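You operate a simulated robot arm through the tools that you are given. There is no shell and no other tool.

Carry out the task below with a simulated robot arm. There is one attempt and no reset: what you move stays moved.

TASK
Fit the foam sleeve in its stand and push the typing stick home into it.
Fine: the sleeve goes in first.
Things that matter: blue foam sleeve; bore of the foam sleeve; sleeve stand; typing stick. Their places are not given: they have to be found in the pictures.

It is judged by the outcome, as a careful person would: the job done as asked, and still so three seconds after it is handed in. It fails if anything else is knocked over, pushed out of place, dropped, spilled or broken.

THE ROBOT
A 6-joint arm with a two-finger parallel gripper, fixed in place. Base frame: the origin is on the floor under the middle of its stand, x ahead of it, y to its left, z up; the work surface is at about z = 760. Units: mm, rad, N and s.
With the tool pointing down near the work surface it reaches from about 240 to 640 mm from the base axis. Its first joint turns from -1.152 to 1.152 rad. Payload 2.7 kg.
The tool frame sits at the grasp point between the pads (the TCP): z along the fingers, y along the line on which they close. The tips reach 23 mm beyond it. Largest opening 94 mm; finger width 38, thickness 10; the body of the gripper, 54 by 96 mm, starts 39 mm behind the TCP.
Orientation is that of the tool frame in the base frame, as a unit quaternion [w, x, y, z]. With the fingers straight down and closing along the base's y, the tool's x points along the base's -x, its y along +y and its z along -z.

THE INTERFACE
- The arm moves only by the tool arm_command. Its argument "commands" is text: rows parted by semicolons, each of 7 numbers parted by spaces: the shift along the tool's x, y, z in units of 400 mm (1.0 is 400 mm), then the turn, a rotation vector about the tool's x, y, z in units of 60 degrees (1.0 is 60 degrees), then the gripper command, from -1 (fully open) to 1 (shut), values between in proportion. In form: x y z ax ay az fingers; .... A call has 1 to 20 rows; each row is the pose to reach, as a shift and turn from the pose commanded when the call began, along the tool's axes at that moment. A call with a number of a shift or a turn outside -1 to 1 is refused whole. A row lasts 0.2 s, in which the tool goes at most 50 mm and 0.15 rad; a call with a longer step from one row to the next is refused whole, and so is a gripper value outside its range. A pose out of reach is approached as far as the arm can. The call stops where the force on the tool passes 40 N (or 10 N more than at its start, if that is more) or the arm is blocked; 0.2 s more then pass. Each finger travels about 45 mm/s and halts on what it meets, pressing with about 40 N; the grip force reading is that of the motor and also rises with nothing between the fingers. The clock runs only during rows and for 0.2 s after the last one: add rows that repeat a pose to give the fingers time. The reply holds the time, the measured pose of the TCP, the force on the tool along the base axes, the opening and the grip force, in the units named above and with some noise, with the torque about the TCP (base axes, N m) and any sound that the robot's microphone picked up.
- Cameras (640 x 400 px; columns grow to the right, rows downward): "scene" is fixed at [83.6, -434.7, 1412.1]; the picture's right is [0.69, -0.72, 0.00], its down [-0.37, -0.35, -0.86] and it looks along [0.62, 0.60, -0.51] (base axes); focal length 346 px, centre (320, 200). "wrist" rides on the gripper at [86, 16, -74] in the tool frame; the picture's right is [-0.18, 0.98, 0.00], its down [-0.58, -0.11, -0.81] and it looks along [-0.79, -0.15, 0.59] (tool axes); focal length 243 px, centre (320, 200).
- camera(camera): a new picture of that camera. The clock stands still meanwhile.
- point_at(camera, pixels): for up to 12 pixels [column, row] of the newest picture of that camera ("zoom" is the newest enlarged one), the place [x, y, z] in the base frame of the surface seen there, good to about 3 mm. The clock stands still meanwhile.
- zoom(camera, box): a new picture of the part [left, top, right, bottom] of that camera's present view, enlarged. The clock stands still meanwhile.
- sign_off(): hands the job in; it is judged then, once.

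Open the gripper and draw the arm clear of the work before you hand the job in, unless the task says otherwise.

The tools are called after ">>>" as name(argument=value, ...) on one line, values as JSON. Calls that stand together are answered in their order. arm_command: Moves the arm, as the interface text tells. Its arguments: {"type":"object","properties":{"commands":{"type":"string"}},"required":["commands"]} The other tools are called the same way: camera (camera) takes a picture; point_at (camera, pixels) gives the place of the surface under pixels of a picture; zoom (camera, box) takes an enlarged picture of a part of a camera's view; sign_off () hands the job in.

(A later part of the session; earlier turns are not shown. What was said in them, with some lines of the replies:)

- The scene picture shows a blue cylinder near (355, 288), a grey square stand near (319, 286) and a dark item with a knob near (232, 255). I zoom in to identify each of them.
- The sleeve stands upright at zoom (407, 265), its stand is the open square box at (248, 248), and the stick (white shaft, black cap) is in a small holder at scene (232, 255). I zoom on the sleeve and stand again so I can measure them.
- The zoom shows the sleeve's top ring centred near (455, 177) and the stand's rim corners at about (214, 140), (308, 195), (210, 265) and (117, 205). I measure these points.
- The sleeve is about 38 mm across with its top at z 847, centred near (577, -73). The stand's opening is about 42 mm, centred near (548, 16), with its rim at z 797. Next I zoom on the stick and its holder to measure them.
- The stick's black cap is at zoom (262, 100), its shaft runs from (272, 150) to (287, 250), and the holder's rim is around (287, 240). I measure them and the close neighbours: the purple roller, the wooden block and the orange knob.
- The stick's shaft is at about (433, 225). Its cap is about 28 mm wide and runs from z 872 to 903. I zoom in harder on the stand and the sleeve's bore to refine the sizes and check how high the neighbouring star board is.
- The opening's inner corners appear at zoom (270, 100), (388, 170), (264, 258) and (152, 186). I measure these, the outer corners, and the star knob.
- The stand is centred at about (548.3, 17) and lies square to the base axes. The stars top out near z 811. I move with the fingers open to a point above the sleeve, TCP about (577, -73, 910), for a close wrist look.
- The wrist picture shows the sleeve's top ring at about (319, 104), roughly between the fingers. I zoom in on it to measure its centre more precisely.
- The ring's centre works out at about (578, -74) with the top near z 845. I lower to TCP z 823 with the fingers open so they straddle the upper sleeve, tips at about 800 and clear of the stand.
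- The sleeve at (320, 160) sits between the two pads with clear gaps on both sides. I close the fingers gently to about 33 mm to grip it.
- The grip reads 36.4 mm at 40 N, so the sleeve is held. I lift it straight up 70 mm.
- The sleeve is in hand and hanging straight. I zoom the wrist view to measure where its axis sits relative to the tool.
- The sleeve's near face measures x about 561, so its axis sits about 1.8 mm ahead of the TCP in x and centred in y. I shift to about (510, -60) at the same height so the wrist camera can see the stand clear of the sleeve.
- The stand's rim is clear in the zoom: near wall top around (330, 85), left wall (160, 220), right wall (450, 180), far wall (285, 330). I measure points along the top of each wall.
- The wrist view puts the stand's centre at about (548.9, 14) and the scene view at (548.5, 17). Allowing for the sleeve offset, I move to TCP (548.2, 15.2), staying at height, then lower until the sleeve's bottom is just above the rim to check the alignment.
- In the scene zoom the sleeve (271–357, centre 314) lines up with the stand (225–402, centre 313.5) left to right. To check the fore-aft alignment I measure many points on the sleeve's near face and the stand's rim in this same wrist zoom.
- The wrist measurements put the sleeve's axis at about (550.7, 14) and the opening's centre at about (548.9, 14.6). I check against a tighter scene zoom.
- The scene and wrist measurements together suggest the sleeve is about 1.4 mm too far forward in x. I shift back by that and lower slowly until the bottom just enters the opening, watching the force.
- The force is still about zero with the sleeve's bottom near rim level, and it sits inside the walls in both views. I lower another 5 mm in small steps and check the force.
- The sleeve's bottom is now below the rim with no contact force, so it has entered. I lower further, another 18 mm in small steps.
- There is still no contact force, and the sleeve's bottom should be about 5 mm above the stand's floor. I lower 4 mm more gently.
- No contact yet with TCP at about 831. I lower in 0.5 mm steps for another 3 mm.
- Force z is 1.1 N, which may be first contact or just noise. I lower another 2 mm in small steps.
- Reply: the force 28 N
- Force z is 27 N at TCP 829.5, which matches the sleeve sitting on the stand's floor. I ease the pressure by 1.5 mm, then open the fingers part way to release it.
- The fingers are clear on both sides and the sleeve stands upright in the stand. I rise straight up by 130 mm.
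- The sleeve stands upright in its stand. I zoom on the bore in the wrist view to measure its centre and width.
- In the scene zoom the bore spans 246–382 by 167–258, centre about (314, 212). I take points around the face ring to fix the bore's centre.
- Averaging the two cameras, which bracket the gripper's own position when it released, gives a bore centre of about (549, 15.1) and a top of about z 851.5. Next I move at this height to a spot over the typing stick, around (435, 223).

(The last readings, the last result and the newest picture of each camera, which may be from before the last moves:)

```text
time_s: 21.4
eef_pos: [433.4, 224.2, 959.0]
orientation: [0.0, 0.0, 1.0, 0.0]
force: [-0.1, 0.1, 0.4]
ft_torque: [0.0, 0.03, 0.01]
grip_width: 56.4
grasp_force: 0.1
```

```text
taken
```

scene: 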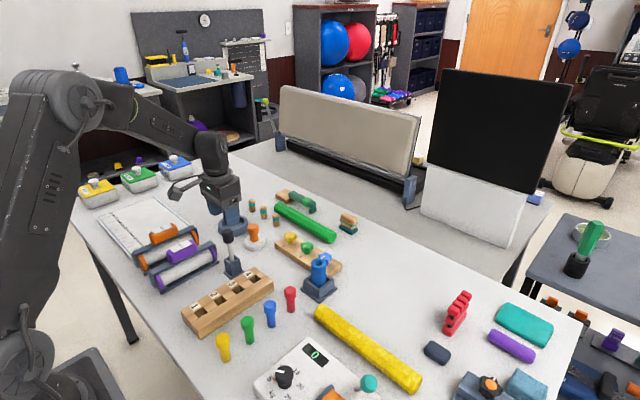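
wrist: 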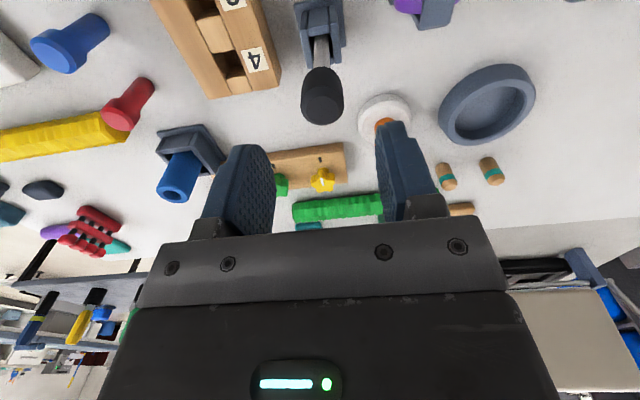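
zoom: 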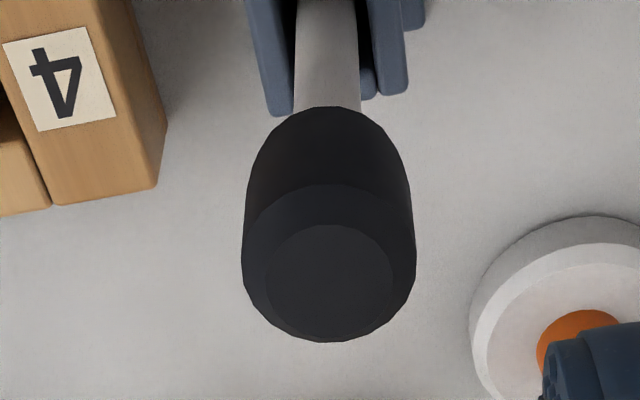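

The cap's top face is at zoom (329, 275) with the cap spanning 242–415. I measure the cap and the visible shaft from this view.

>>> point_at(camera="zoom", pixels=[[329, 275], [280, 275], [380, 275], [329, 235], [329, 315], [300, 250], [355, 250], [300, 300], [355, 300], [328, 150], [328, 120], [328, 60]])

>>> point_at(camera="scene", pixels=[[231, 231], [227.5, 231.5], [235.5, 231.5], [231.5, 234.5], [229, 230.5], [234, 230.5], [231.5, 229.5], [229.5, 233], [234, 233], [231.5, 241], [233, 250], [234, 256]])

>>> zoom(camera="scene", box=[212, 222, 256, 282])

```text
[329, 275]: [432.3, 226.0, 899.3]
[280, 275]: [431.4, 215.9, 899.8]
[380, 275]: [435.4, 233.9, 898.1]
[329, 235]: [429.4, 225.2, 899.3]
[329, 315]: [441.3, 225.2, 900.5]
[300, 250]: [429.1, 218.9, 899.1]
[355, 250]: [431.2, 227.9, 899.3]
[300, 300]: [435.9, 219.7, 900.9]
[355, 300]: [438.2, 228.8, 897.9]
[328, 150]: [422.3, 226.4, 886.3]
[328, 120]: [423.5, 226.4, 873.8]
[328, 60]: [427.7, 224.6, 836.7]
```

```text
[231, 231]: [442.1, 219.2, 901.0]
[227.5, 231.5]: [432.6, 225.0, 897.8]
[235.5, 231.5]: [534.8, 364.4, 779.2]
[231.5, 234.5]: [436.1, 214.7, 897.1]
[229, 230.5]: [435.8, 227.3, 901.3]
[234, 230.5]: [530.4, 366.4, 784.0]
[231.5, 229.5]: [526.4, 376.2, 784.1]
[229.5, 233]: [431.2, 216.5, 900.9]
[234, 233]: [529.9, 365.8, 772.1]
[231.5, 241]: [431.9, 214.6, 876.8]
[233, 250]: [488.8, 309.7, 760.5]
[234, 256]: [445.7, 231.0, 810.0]
```

```text
6.67 times, centred on (234, 252) of scene
```

zoom: 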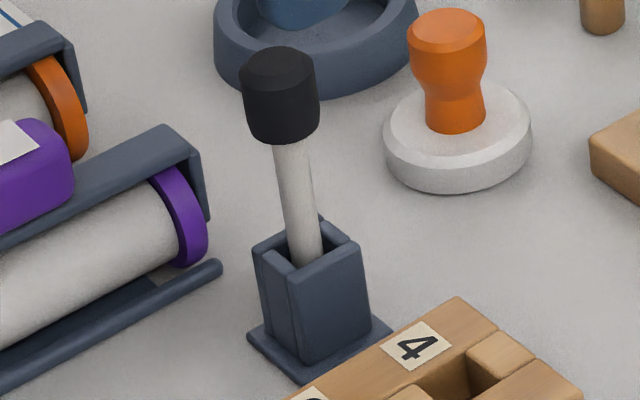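

Both views agree on a cap centre of about (433.8, 224.9), spanning z 870 to 901. I lower to TCP z 895, so the fingertips stay just above the cap's lower edge, and check before closing.

>>> arm_command(commands="0.00275 0.00475 0.03 0 0 0 -0.2; 0.00275 0.00475 0.07 0 0 0 -0.2; 0.00275 0.00475 0.11 0 0 0 -0.2; 0.00275 0.00475 0.14 0 0 0 -0.2; 0.00275 0.00475 0.1595 0 0 0 -0.2; 0.00275 0.00475 0.1595 0 0 0 -0.2")

>>> camera(camera="wrist")

>>> zoom(camera="scene", box=[200, 200, 270, 280])

```text
time_s: 22.8
eef_pos: [433.7, 225.9, 896.0]
orientation: [0.0, 0.0, 1.0, 0.0]
force: [0.0, 0.0, 0.1]
ft_torque: [0.0, -0.01, -0.02]
grip_width: 56.3
grasp_force: 0.0
```

```text
taken
```

wrist: 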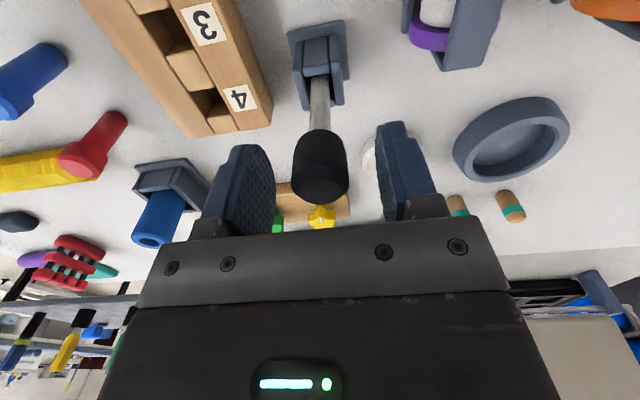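

```text
5.00 times, centred on (235, 240) of scene
```

zoom: 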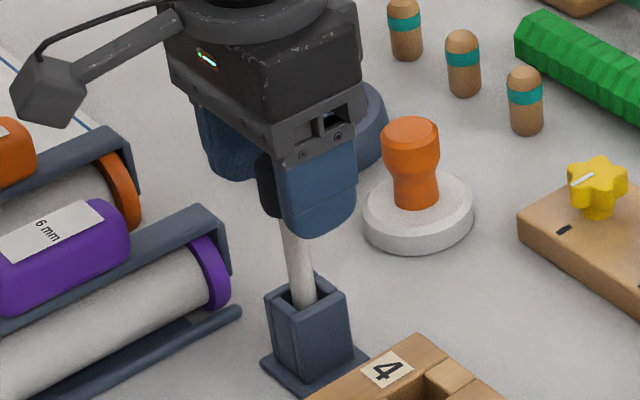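

The cap at (320, 165) is between the pads with gaps on both sides. I close the fingers on it.

>>> arm_command(commands="0 0 0 0 0 0 0.1; 0 0 0 0 0 0 0.3; 0 0 0 0 0 0 0.45; 0 0 0 0 0 0 0.55; 0 0 0 0 0 0 0.55; 0 0 0 0 0 0 0.55")

>>> camera(camera="wrist")

>>> zoom(camera="scene", box=[200, 200, 270, 280])

```text
time_s: 24.2
eef_pos: [434.0, 224.9, 895.8]
orientation: [0.0, 0.0, 1.0, 0.0]
force: [0.4, 0.7, 0.4]
ft_torque: [-0.03, -0.02, 0.02]
grip_width: 26.3
grasp_force: 39.6
```

```text
taken
```

wrist: 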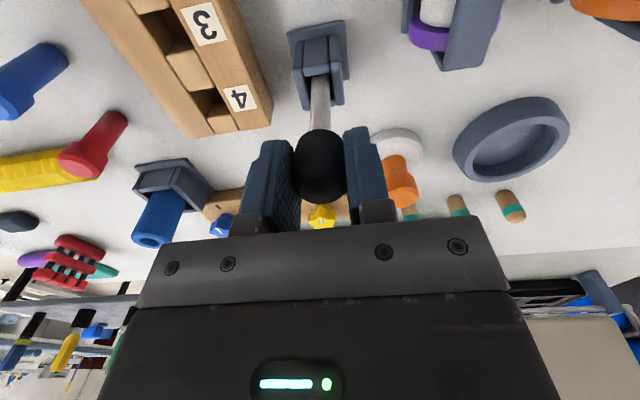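

```text
5.00 times, centred on (235, 240) of scene
```

zoom: 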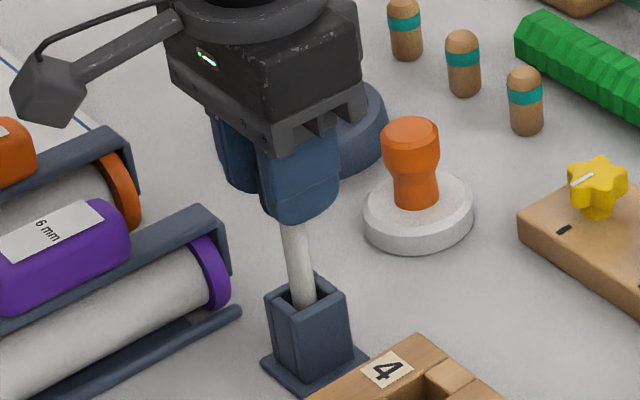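

The cap is gripped at 26.3 mm and 40 N, and the stick is still upright in its holder. I lift it straight up, slowly at first.

>>> arm_command(commands="0 0 -0.0125 0 0 0 0.55; 0 0 -0.025 0 0 0 0.55; 0 0 -0.05 0 0 0 0.55; 0 0 -0.075 0 0 0 0.55; 0 0 -0.1 0 0 0 0.55; 0 0 -0.125 0 0 0 0.55; 0 0 -0.15 0 0 0 0.55; 0 0 -0.15 0 0 0 0.55")

>>> camera(camera="wrist")

>>> zoom(camera="scene", box=[190, 180, 280, 280])

```text
time_s: 26.0
eef_pos: [433.7, 225.4, 955.8]
orientation: [0.0, 0.0, 1.0, 0.0]
force: [-0.4, 0.0, -0.4]
ft_torque: [-0.01, 0.0, -0.02]
grip_width: 26.2
grasp_force: 39.9
```

```text
taken
```

wrist: 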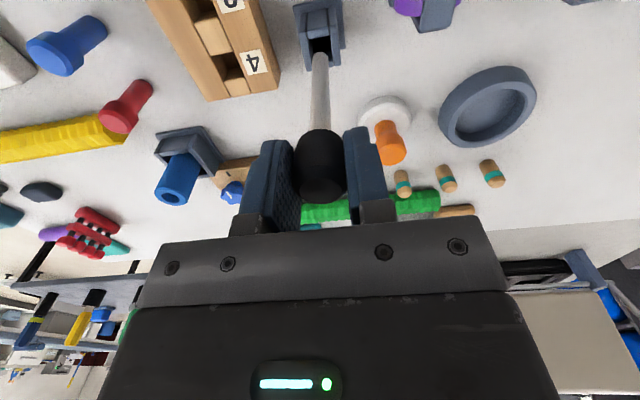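

```text
4.00 times, centred on (235, 230) of scene
```

zoom: 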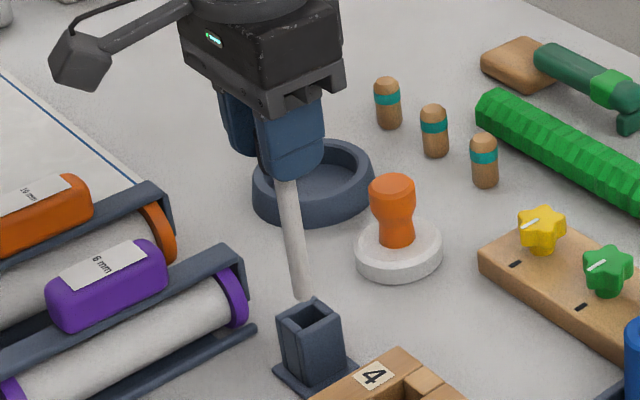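

The stick is out and hangs straight, with its tip at wrist (320, 54) and zoom (302, 297). I measure the shaft's lower end from both cameras.

>>> point_at(camera="zoom", pixels=[[302, 294], [301, 288], [299, 275], [296, 255], [292, 230], [289, 205], [287, 190], [294, 270], [304, 270], [295, 290], [308, 290], [302, 297]])

>>> zoom(camera="wrist", box=[280, 40, 360, 140])

```text
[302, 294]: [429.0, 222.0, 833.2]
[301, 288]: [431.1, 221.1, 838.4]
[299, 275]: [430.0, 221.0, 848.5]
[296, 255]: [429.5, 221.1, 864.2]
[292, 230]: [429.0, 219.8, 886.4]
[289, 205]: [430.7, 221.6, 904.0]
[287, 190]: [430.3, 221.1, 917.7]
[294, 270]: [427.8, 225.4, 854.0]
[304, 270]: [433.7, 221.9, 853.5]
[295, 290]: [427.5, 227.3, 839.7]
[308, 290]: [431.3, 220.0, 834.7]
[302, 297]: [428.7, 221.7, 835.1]
```

```text
4.00 times, centred on (320, 90) of wrist
```

zoom: 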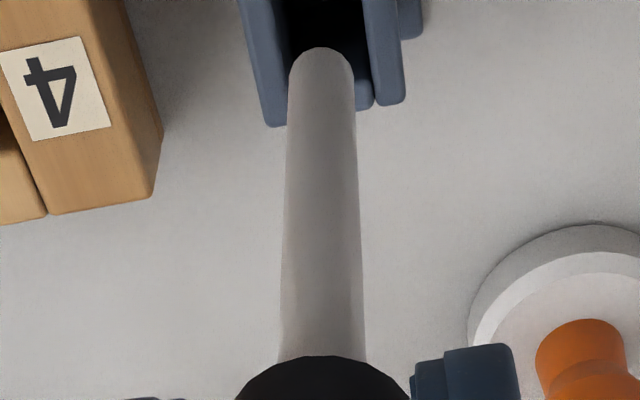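

The tip is about 124 mm below the TCP, so the shaft below the cap is about 99 mm long. I measure the shaft in the wrist zoom to find its offset from the TCP.

>>> point_at(camera="zoom", pixels=[[320, 60], [320, 80], [320, 100], [320, 120], [321, 150], [321, 180], [321, 210], [322, 240], [322, 270], [322, 300], [322, 330], [322, 345]])

```text
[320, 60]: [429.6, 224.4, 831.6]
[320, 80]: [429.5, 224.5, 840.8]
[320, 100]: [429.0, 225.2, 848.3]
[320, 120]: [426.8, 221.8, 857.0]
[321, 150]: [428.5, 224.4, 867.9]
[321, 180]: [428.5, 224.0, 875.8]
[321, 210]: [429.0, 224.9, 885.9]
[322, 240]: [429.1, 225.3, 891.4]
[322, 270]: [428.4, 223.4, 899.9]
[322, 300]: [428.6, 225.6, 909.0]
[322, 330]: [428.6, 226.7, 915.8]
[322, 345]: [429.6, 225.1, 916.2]
```

The shaft is about 12 mm thick, against a bore of about 18 mm. From the relative measurements the TCP target is about (548.3, 15.5). I lift 40 mm more, then travel across with the tip about 20 mm above the sleeve's top.

>>> arm_command(commands="0 0 -0.05 0 0 0 0.55; 0 0 -0.1 0 0 0 0.55; -0.0358 -0.0654 -0.1 0 0 0 0.55; -0.0716 -0.1309 -0.1 0 0 0 0.55; -0.1073 -0.1963 -0.1 0 0 0 0.55; -0.1431 -0.2618 -0.1 0 0 0 0.55; -0.1789 -0.3272 -0.1 0 0 0 0.55; -0.2147 -0.3926 -0.1 0 0 0 0.55; -0.2505 -0.4581 -0.1 0 0 0 0.55; -0.28625 -0.5235 -0.1 0 0 0 0.55; -0.28625 -0.5235 -0.1 0 0 0 0.55")

>>> zoom(camera="scene", box=[290, 215, 350, 275])

>>> zoom(camera="wrist", box=[280, 20, 360, 120])

```text
time_s: 28.4
eef_pos: [547.3, 15.5, 995.0]
orientation: [0.001, -0.001, 1.0, -0.001]
force: [-0.4, 0.3, -0.3]
ft_torque: [0.05, 0.0, -0.04]
grip_width: 26.3
grasp_force: 40.1
```

```text
6.67 times, centred on (320, 245) of scene
```

zoom: 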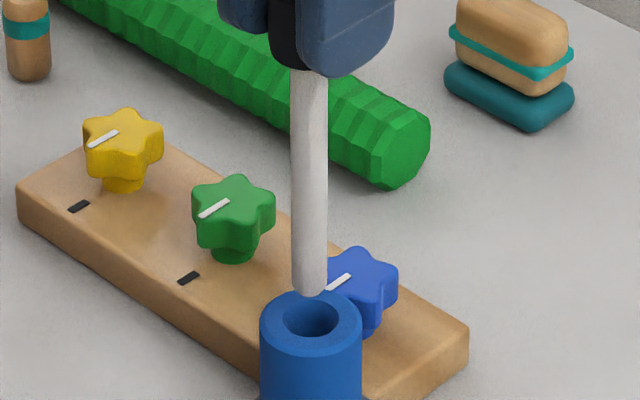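

```text
4.00 times, centred on (320, 70) of wrist
```

zoom: 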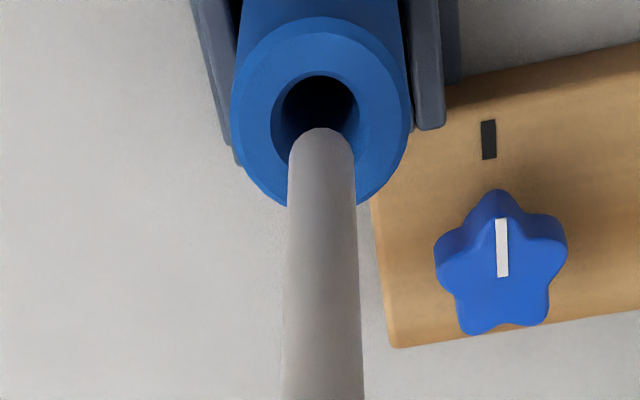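

In the scene zoom the shaft (centre 310) lines up with the bore (centre 310), and in the wrist zoom the tip at 321 is slightly right of the bore at 315. I nudge 0.4 mm in x and y and lower 16 mm so the tip sits just above the bore.

>>> arm_command(commands="-0.001 -0.001 0.01 0 0 0 0.55; -0.001 -0.001 0.02 0 0 0 0.55; -0.001 -0.001 0.03 0 0 0 0.55; -0.001 -0.001 0.04 0 0 0 0.55; -0.001 -0.001 0.04 0 0 0 0.55")

>>> zoom(camera="scene", box=[304, 245, 334, 272])

>>> zoom(camera="wrist", box=[290, 20, 350, 80])

```text
time_s: 29.6
eef_pos: [548.5, 15.6, 980.1]
orientation: [0.0, 0.0, 1.0, 0.001]
force: [0.0, 0.3, -0.3]
ft_torque: [-0.03, -0.01, 0.03]
grip_width: 26.2
grasp_force: 40.3
```

```text
14.81 times, centred on (319, 258) of scene
```

zoom: 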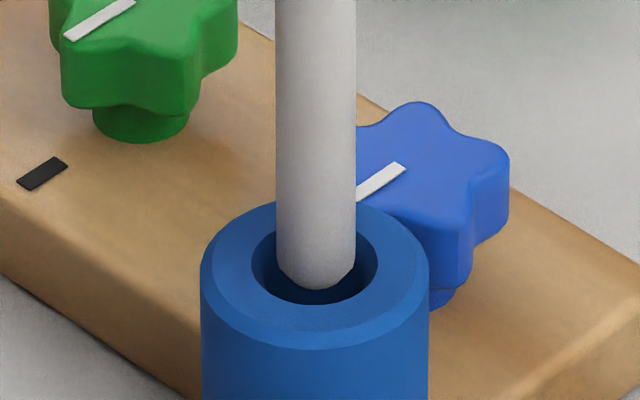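

```text
6.67 times, centred on (320, 50) of wrist
```

zoom: 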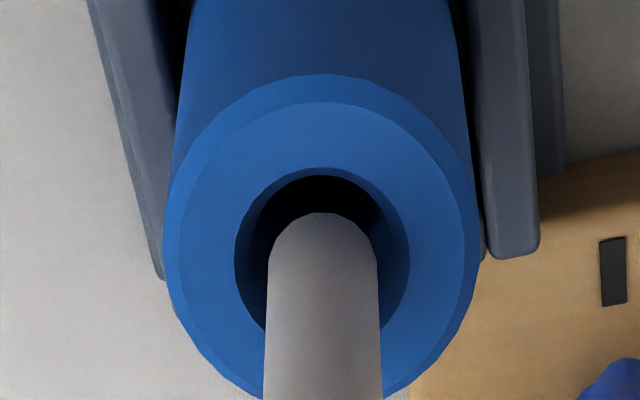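

In the scene zoom the shaft centre (316) matches the bore centre (315), and in the wrist zoom 323 matches 322, so the tip is over the bore. I nudge 0.5 mm in +x and lower 10 mm slowly to start it in.

>>> arm_command(commands="-0.00125 0.0005 0.004 0 0 0 0.55; -0.00125 0.0005 0.008 0 0 0 0.55; -0.00125 0.0005 0.0125 0 0 0 0.55; -0.00125 0.0005 0.017 0 0 0 0.55; -0.00125 0.0005 0.021 0 0 0 0.55; -0.00125 0.0005 0.025 0 0 0 0.55; -0.00125 0.0005 0.025 0 0 0 0.55")

>>> zoom(camera="scene", box=[304, 245, 334, 272])

>>> zoom(camera="wrist", box=[290, 20, 350, 80])

```text
time_s: 31.2
eef_pos: [548.7, 14.6, 968.6]
orientation: [0.0, 0.0, 1.0, 0.0]
force: [0.8, 0.3, 0.4]
ft_torque: [0.03, 0.01, -0.02]
grip_width: 25.9
grasp_force: 40.1
```

```text
14.81 times, centred on (319, 258) of scene
```

zoom: 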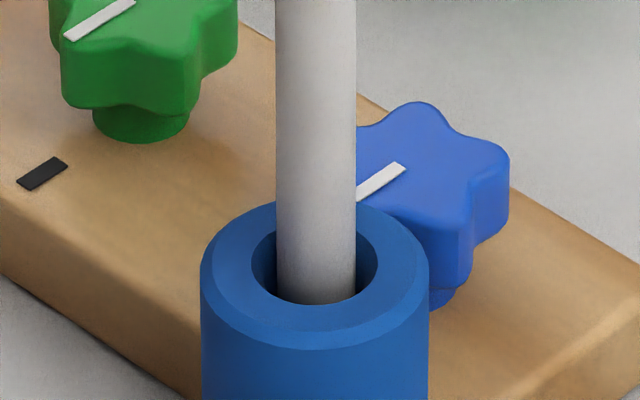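

```text
6.67 times, centred on (320, 50) of wrist
```

zoom: 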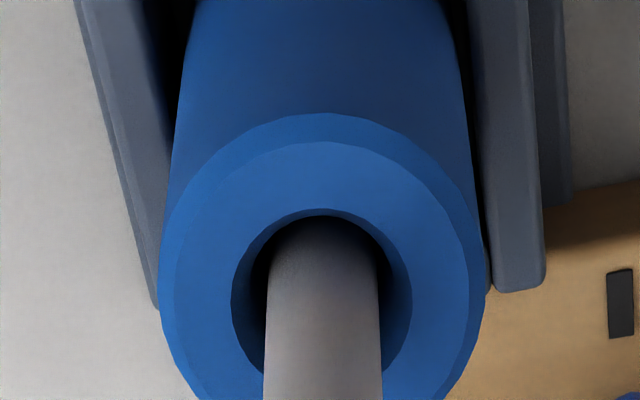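

The tip is now inside the bore, hidden behind its near edge at zoom row 304, with no force. I lower 24 mm further in small steps.

>>> arm_command(commands="0 0 0.01 0 0 0 0.55; 0 0 0.02 0 0 0 0.55; 0 0 0.03 0 0 0 0.55; 0 0 0.04 0 0 0 0.55; 0 0 0.05 0 0 0 0.55; 0 0 0.06 0 0 0 0.55; 0 0 0.06 0 0 0 0.55")

>>> zoom(camera="scene", box=[294, 225, 344, 300])

>>> zoom(camera="wrist", box=[290, 30, 350, 90])

```text
time_s: 32.8
eef_pos: [548.4, 15.6, 946.0]
orientation: [0.0, -0.001, 1.0, 0.0]
force: [0.2, 0.0, -1.0]
ft_torque: [0.02, -0.01, 0.0]
grip_width: 25.7
grasp_force: 39.8
```

```text
5.33 times, centred on (319, 262) of scene
```

zoom: 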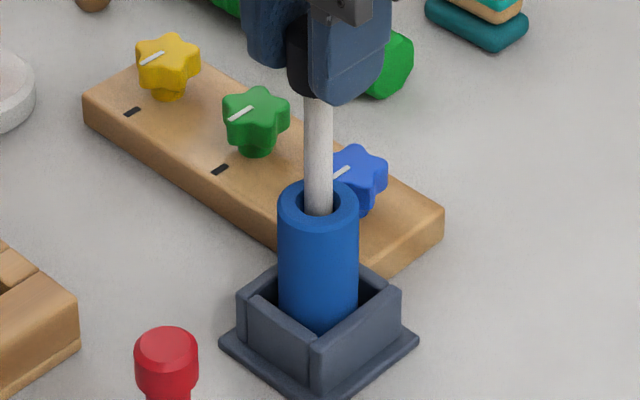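

```text
6.67 times, centred on (320, 60) of wrist
```

zoom: 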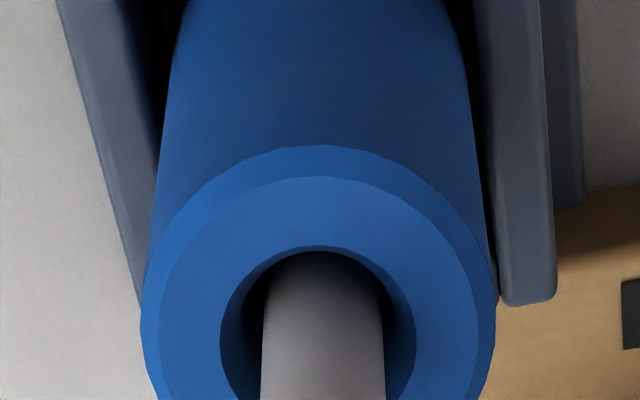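

There is no resistance and the shaft stays centred in the bore. I lower another 28 mm in small steps.

>>> arm_command(commands="0 0.0005 0.01 0 0 0 0.55; 0 -0.001 0.02 0 0 0 0.55; 0 -0.001 0.03 0 0 0 0.55; 0 -0.001 0.04 0 0 0 0.55; 0 -0.001 0.05 0 0 0 0.55; 0 -0.001 0.06 0 0 0 0.55; 0 -0.001 0.07 0 0 0 0.55; 0 -0.001 0.07 0 0 0 0.55")

>>> zoom(camera="scene", box=[294, 225, 344, 300])

>>> camera(camera="wrist")

```text
time_s: 34.6
eef_pos: [548.0, 15.9, 917.6]
orientation: [0.0, 0.0, 1.0, 0.001]
force: [0.9, -0.4, -0.2]
ft_torque: [0.02, 0.03, 0.0]
grip_width: 26.3
grasp_force: 40.0
```

```text
5.33 times, centred on (319, 262) of scene
```

zoom: 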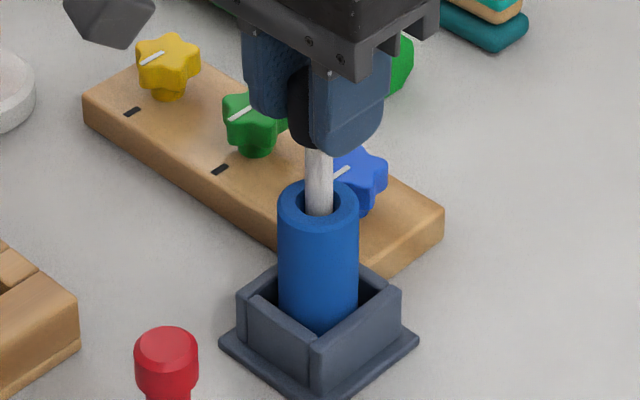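

```text
taken
```

wrist: 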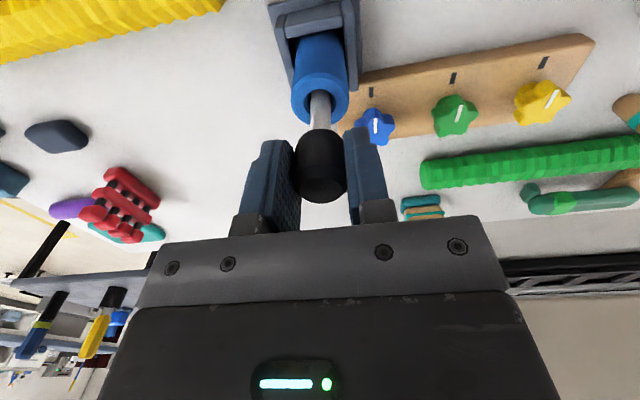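

TCP is at about 917 with the tip near z 793 and no resistance. I continue down 20 mm in 3 mm steps.

>>> arm_command(commands="0 0 0.0075 0 0 0 0.55; 0 0 0.015 0 0 0 0.55; 0 0 0.0225 0 0 0 0.55; 0 0 0.03 0 0 0 0.55; 0 0 0.0375 0 0 0 0.55; 0 0 0.045 0 0 0 0.55; 0 0 0.05 0 0 0 0.55; 0 0 0.05 0 0 0 0.55")

>>> zoom(camera="scene", box=[294, 235, 344, 300])

```text
time_s: 36.4
eef_pos: [549.7, 14.7, 896.4]
orientation: [0.0, 0.0, 1.0, 0.0]
force: [-0.1, -0.8, -0.5]
ft_torque: [0.02, 0.0, -0.03]
grip_width: 26.0
grasp_force: 40.0
```

```text
6.15 times, centred on (319, 268) of scene
```

zoom: 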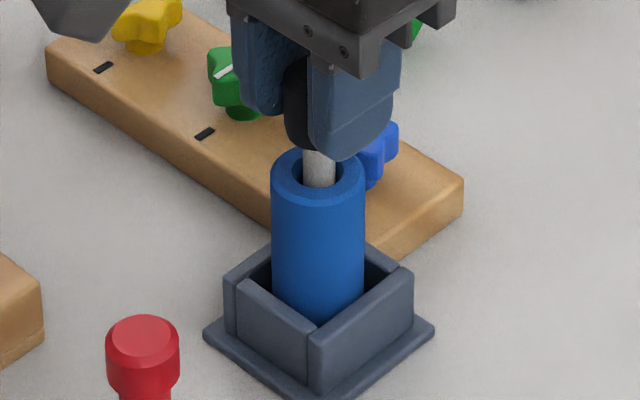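

Still no resistance at TCP 897, with the tip around z 773. I keep going in 1 mm steps for 6 mm to find the bottom.

>>> arm_command(commands="0 0 0.0025 0 0 0 0.55; 0 0 0.005 0 0 0 0.55; 0 0 0.0075 0 0 0 0.55; 0 0 0.01 0 0 0 0.55; 0 0 0.0125 0 0 0 0.55; 0 0 0.015 0 0 0 0.55; 0 0 0.015 0 0 0 0.55")

```text
time_s: 38.0
eef_pos: [549.6, 15.3, 895.6]
orientation: [0.004, 0.0, 1.0, 0.0]
force: [0.5, -0.6, 31.3]
ft_torque: [0.47, -0.01, 0.07]
grip_width: 26.2
grasp_force: 40.7
```

Force z is 31 N at TCP 895.6, so the stick has met something firm, at about the height where it rested in its own holder. I look at both views to judge whether it is fully home.

>>> zoom(camera="scene", box=[294, 235, 344, 300])

>>> camera(camera="wrist")

>>> zoom(camera="wrist", box=[270, 10, 370, 140])

```text
6.15 times, centred on (319, 268) of scene
```

zoom: 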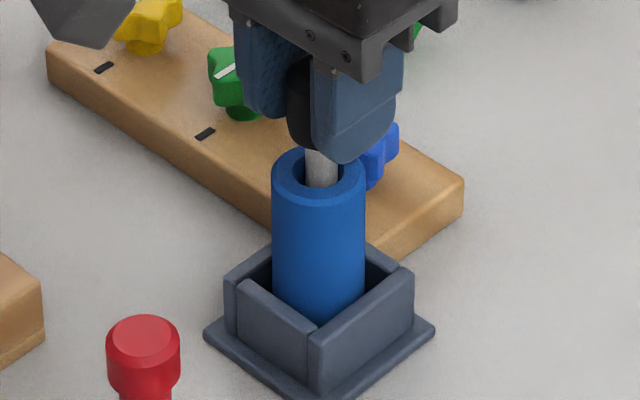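

```text
taken
```

wrist: 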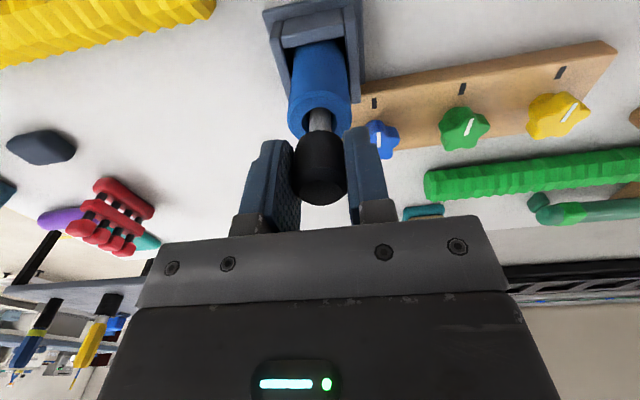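

```text
3.08 times, centred on (320, 75) of wrist
```

zoom: 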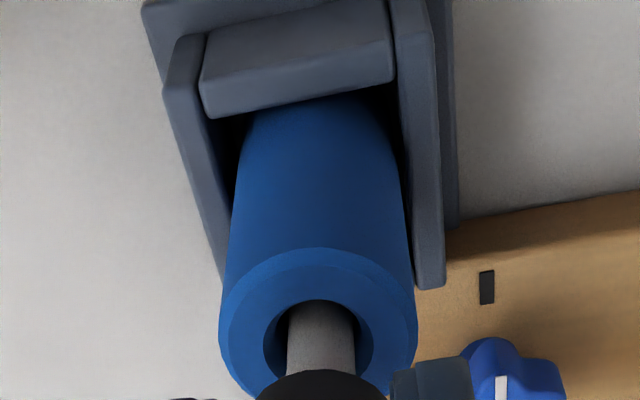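

The stick stopped with its tip around z 768 to 771, close to the stand's floor, so it seems bottomed out. There is a small side torque, so I ease the press back 3.5 mm and then release the cap so the stick can settle freely.

>>> arm_command(commands="0 0 -0.004 0 0 0 0.55; 0 0 -0.00875 0 0 0 0.55; 0 0 -0.00875 0 0 0 0.55")

```text
time_s: 38.8
eef_pos: [548.7, 15.0, 895.0]
orientation: [0.0, 0.0, 1.0, 0.001]
force: [4.1, -0.3, 10.5]
ft_torque: [-0.19, -0.46, -0.03]
grip_width: 26.4
grasp_force: 40.1
```

The force has dropped to 10 N at about the same height, which agrees with a solid bottom. I ease off 1 mm more and open the fingers to about 45 mm.

>>> arm_command(commands="0 0 -0.0025 0 0 0 0.55; 0 0 -0.0025 0 0 0 0.4; 0 0 -0.0025 0 0 0 0.25; 0 0 -0.0025 0 0 0 0.1; 0 0 -0.0025 0 0 0 0.0; 0 0 -0.0025 0 0 0 0.0")

>>> zoom(camera="scene", box=[294, 235, 344, 300])

>>> camera(camera="wrist")

```text
time_s: 40.2
eef_pos: [549.0, 15.3, 895.9]
orientation: [-0.001, 0.001, 1.0, 0.0]
force: [0.1, 0.2, -0.1]
ft_torque: [0.03, -0.01, -0.06]
grip_width: 47.2
grasp_force: 0.0
```

```text
6.15 times, centred on (319, 268) of scene
```

zoom: 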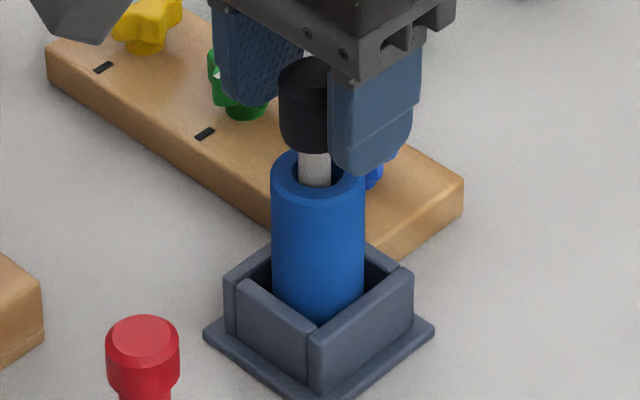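

```text
taken
```

wrist: 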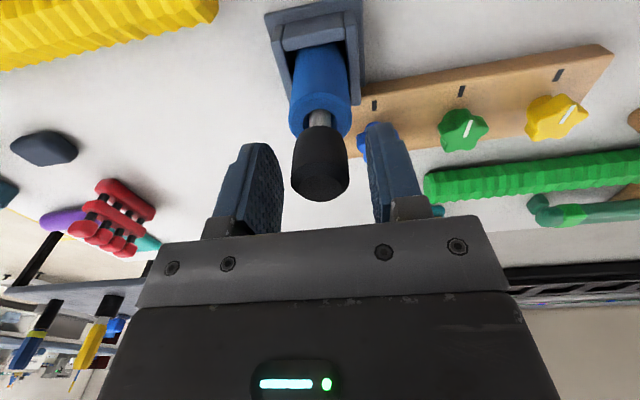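

The stick stays standing in the sleeve with both pads clear of the cap. I rise straight up 70 mm to look at it unobstructed.

>>> arm_command(commands="0 0 -0.02 0 0 0 0.0; 0 0 -0.06 0 0 0 0.0; 0 0 -0.12 0 0 0 0.0; 0 0 -0.175 0 0 0 0.0; 0 0 -0.175 0 0 0 0.0")

>>> zoom(camera="scene", box=[294, 230, 344, 300])

>>> camera(camera="wrist")

>>> zoom(camera="wrist", box=[270, 0, 370, 130])

```text
time_s: 41.4
eef_pos: [548.2, 14.4, 966.3]
orientation: [0.001, -0.001, 1.0, 0.0]
force: [0.3, 0.0, -0.2]
ft_torque: [0.04, 0.02, -0.02]
grip_width: 47.1
grasp_force: 0.1
```

```text
5.71 times, centred on (319, 265) of scene
```

zoom: 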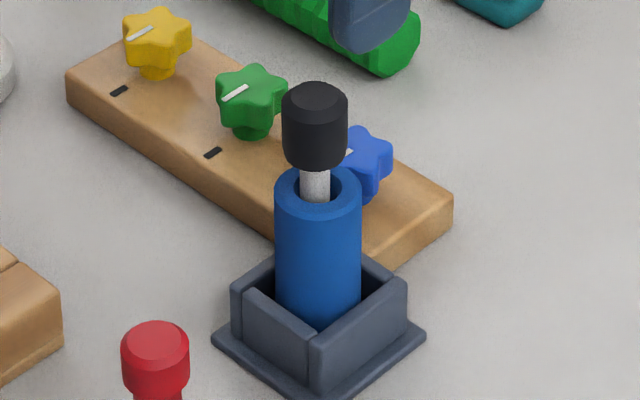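

```text
taken
```

wrist: 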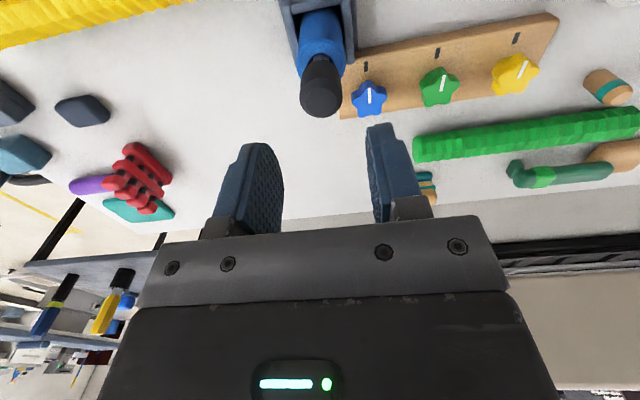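

```text
3.08 times, centred on (320, 65) of wrist
```

zoom: 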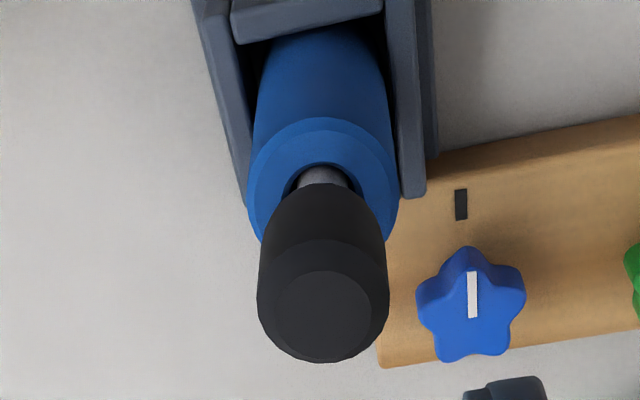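

The stick stands in the sleeve with some shaft still visible under the cap. I measure the cap's top and bottom heights and the sleeve's top to see how deep it sits.

>>> zoom(camera="scene", box=[304, 240, 336, 272])

>>> point_at(camera="wrist", pixels=[[321, 98], [316, 98], [326, 98], [321, 92], [321, 104], [321, 76], [321, 72], [321, 68], [322, 55], [311, 60], [333, 60], [321, 47]])

```text
12.50 times, centred on (320, 256) of scene
```

zoom: 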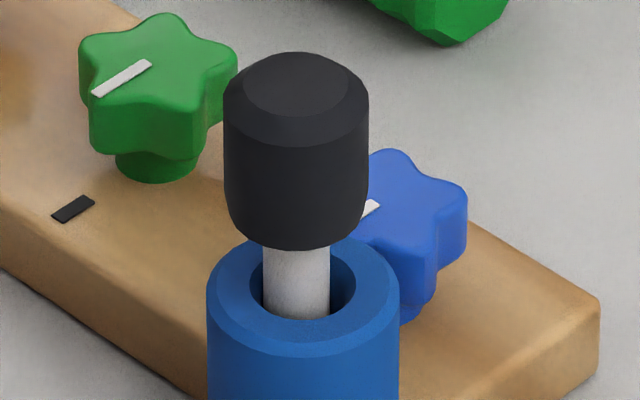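

```text
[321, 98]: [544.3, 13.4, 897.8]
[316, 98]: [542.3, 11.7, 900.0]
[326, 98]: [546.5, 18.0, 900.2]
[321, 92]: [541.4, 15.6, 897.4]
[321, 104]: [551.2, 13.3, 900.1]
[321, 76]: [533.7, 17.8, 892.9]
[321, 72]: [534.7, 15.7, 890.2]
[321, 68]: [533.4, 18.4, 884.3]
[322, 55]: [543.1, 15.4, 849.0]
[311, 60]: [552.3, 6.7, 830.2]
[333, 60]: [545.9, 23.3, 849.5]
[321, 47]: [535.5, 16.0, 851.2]
```

The cap's top reads the same height as when the stick stood in its holder, so it appears bottomed out. To confirm it is home, I close the empty fingers above the cap and lower to just over it for a gentle push from the top.

>>> arm_command(commands="0 0 0 0 0 0 0.4; 0 0 0 0 0 0 0.8; 0 0 0 0 0 0 1; 0 0 0 0 0 0 1; 0 0 0 0 0 0 1; 0.001 0.001 0.03 0 0 0 1; 0.001 0.001 0.06 0 0 0 1; 0.001 0.001 0.085 0 0 0 1; 0.001 0.001 0.085 0 0 0 1")

>>> zoom(camera="scene", box=[294, 220, 344, 290])

>>> camera(camera="wrist")

```text
time_s: 43.4
eef_pos: [548.8, 15.5, 933.0]
orientation: [0.0, 0.0, 1.0, 0.0]
force: [0.3, 0.0, 0.1]
ft_torque: [-0.01, -0.01, -0.03]
grip_width: 0.0
grasp_force: 39.8
```

```text
5.71 times, centred on (319, 255) of scene
```

zoom: 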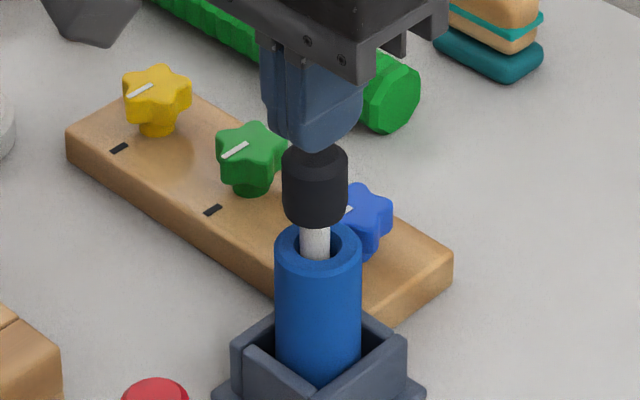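

```text
taken
```

wrist: 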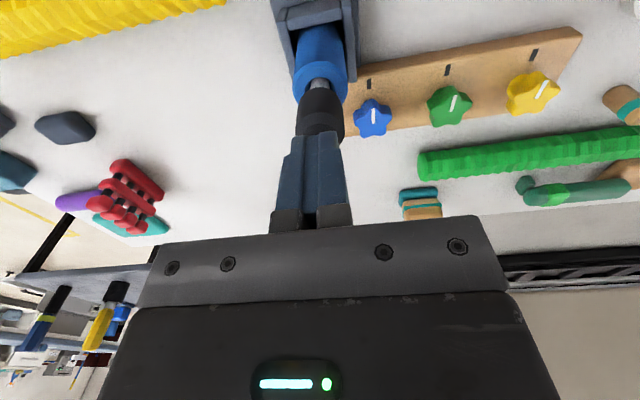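

The closed fingertips are centred over the cap, about 7 mm above it. I press down in 1 mm steps, with the 40 N stop as a limit.

>>> arm_command(commands="0 0 0.005 0 0 0 1; 0 0 0.01 0 0 0 1; 0 0 0.0125 0 0 0 1; 0 0 0.015 0 0 0 1; 0 0 0.0175 0 0 0 1; 0 0 0.02 0 0 0 1; 0 0 0.0225 0 0 0 1; 0 0 0.025 0 0 0 1; 0 0 0.025 0 0 0 1")

>>> zoom(camera="scene", box=[294, 220, 344, 290])

```text
time_s: 45.4
eef_pos: [549.3, 15.0, 923.6]
orientation: [0.002, 0.0, 1.0, 0.0]
force: [-1.8, -0.6, 14.9]
ft_torque: [0.03, 0.05, 0.01]
grip_width: 0.1
grasp_force: 40.3
```

```text
5.71 times, centred on (319, 255) of scene
```

zoom: 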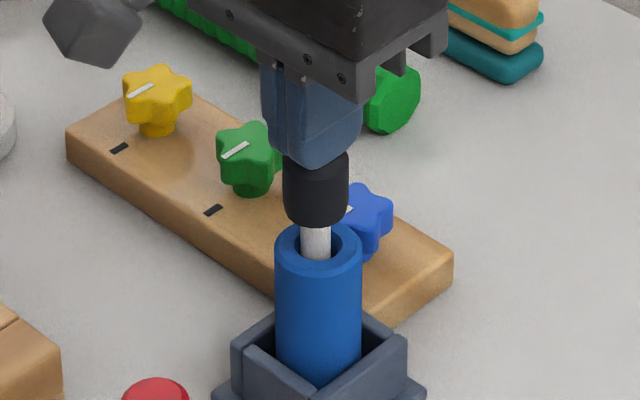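

The cap resists with 15 N at TCP 923.6 and has not moved. I press 2 mm harder to be sure it is seated.

>>> arm_command(commands="0 0 0.00125 0 0 0 1; 0 0 0.0025 0 0 0 1; 0 0 0.00375 0 0 0 1; 0 0 0.005 0 0 0 1; 0 0 0.005 0 0 0 1")

>>> zoom(camera="scene", box=[294, 220, 344, 290])

```text
time_s: 46.6
eef_pos: [549.6, 15.9, 922.3]
orientation: [0.004, 0.001, 1.0, -0.001]
force: [-1.4, 0.6, 30.8]
ft_torque: [0.03, 0.32, 0.01]
grip_width: 0.0
grasp_force: 40.3
```

```text
5.71 times, centred on (319, 255) of scene
```

zoom: 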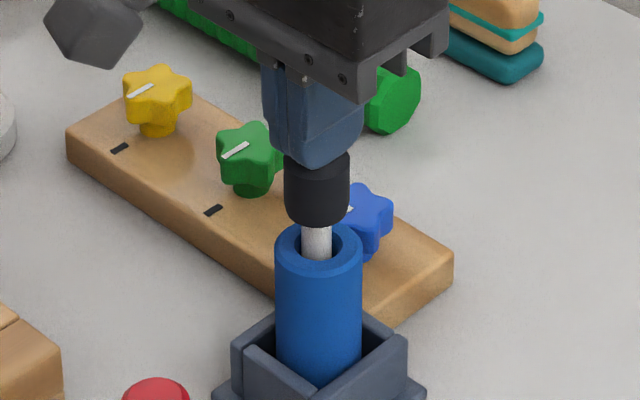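

At 31 N the cap has not gone any deeper, so the stick is home. I ease off and rise straight up about 150 mm, opening the gripper once clear.

>>> arm_command(commands="0 0 -0.005 0 0 0 1; 0 0 -0.01 0 0 0 1; 0 0 -0.03 0 0 0 1; 0 0 -0.08 0 0 0 1; 0 0 -0.16 0 0 0 1; 0 0 -0.25 0 0 0 0.5; 0 0 -0.34 0 0 0 0; 0 0 -0.375 0 0 0 -0.5; 0 0 -0.375 0 0 0 -1; 0 0 -0.375 0 0 0 -1")

>>> zoom(camera="scene", box=[284, 225, 354, 305])

>>> camera(camera="wrist")

```text
time_s: 48.8
eef_pos: [546.8, 14.7, 1070.5]
orientation: [-0.001, 0.0, 1.0, -0.001]
force: [-0.1, 0.0, 0.8]
ft_torque: [0.0, 0.04, -0.01]
grip_width: 93.8
grasp_force: 0.0
```

```text
5.00 times, centred on (319, 265) of scene
```

zoom: 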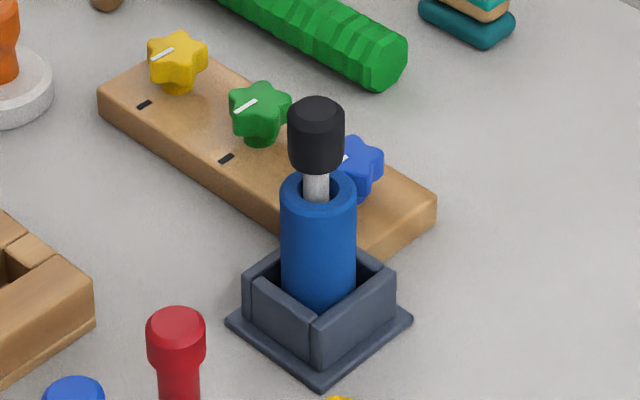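

```text
taken
```

wrist: 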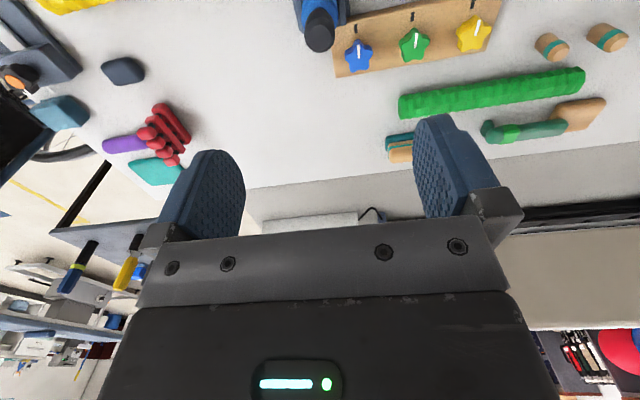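

The stick stands upright in the sleeve and the sleeve is square in its stand. I draw the arm back towards its start position and take a final look at the whole table.

>>> arm_command(commands="0.04 0.046 0 0 0 0 -1; 0.08 0.093 0 0 0 0 -1; 0.12 0.14 0 0 0 0 -1; 0.16 0.186 0 0 0 0 -1; 0.197 0.234 0 0 0 0 -1; 0.197 0.234 0 0 0 0 -1; 0.197 0.234 0 0 0 0 -1")

>>> camera(camera="scene")

>>> zoom(camera="scene", box=[190, 200, 350, 310])

>>> zoom(camera="wrist", box=[200, 30, 340, 140])

```text
time_s: 50.4
eef_pos: [468.6, 108.6, 1070.7]
orientation: [0.0, 0.0, 1.0, 0.001]
force: [0.8, 0.9, 0.3]
ft_torque: [0.02, 0.0, 0.0]
grip_width: 94.2
grasp_force: 0.0
```

```text
taken
```

scene: 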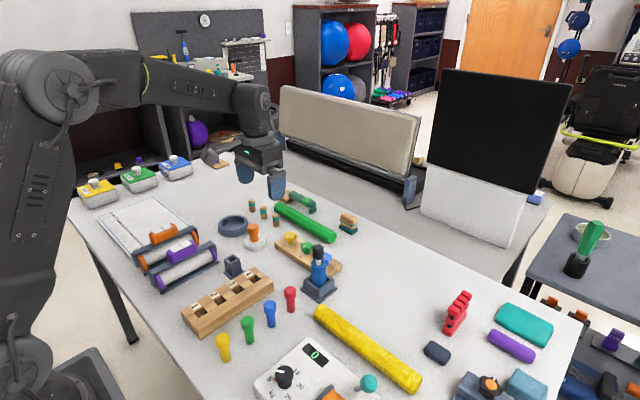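

```text
3.64 times, centred on (270, 255) of scene
```

zoom: 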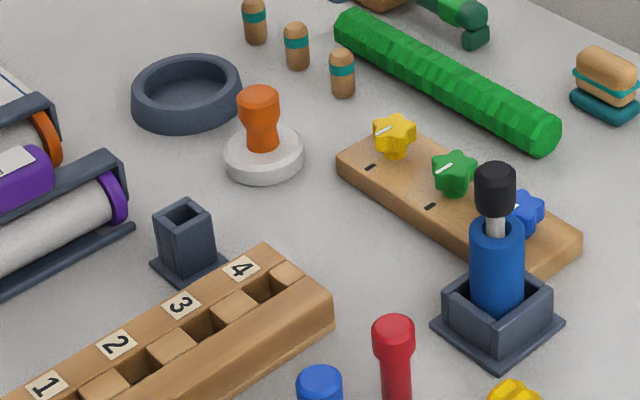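

```text
3.64 times, centred on (270, 85) of wrist
```

zoom: 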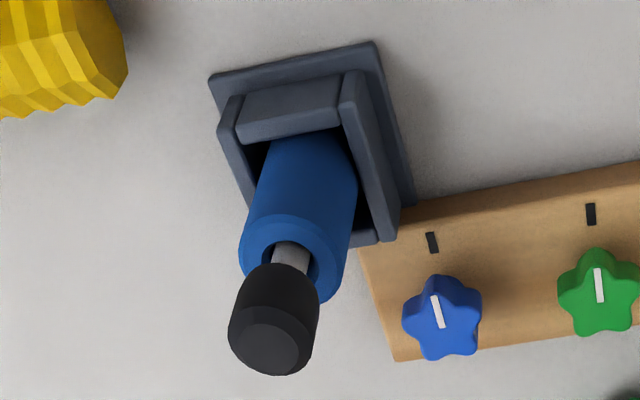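

The sleeve is seated upright in its stand, and the stick stands in its bore, pushed until it would go no deeper. The holder and everything else are where they were, and the arm is clear with the gripper open, so I hand the job in.

>>> sign_off()

```text
The job is handed in.
```

The blue foam sleeve is in its stand, and the typing stick is pushed home into its bore. I signed the job off with the gripper open and the arm drawn clear.

- **Sleeve:** I lowered it into the stand until it pressed on the floor with about 27 N. It stood upright and square after I let go.
- **Stick:** it slid in with no resistance, then hit a hard stop. A second push of about 31 N on the cap did not move it any deeper. About 18 mm of shaft still shows under the cap, because the shaft is about 99 mm long and the sleeve about 85 mm tall.
- **Other items:** in the final pictures nothing else on the table had moved or fallen, and the stick's empty holder is still in place.
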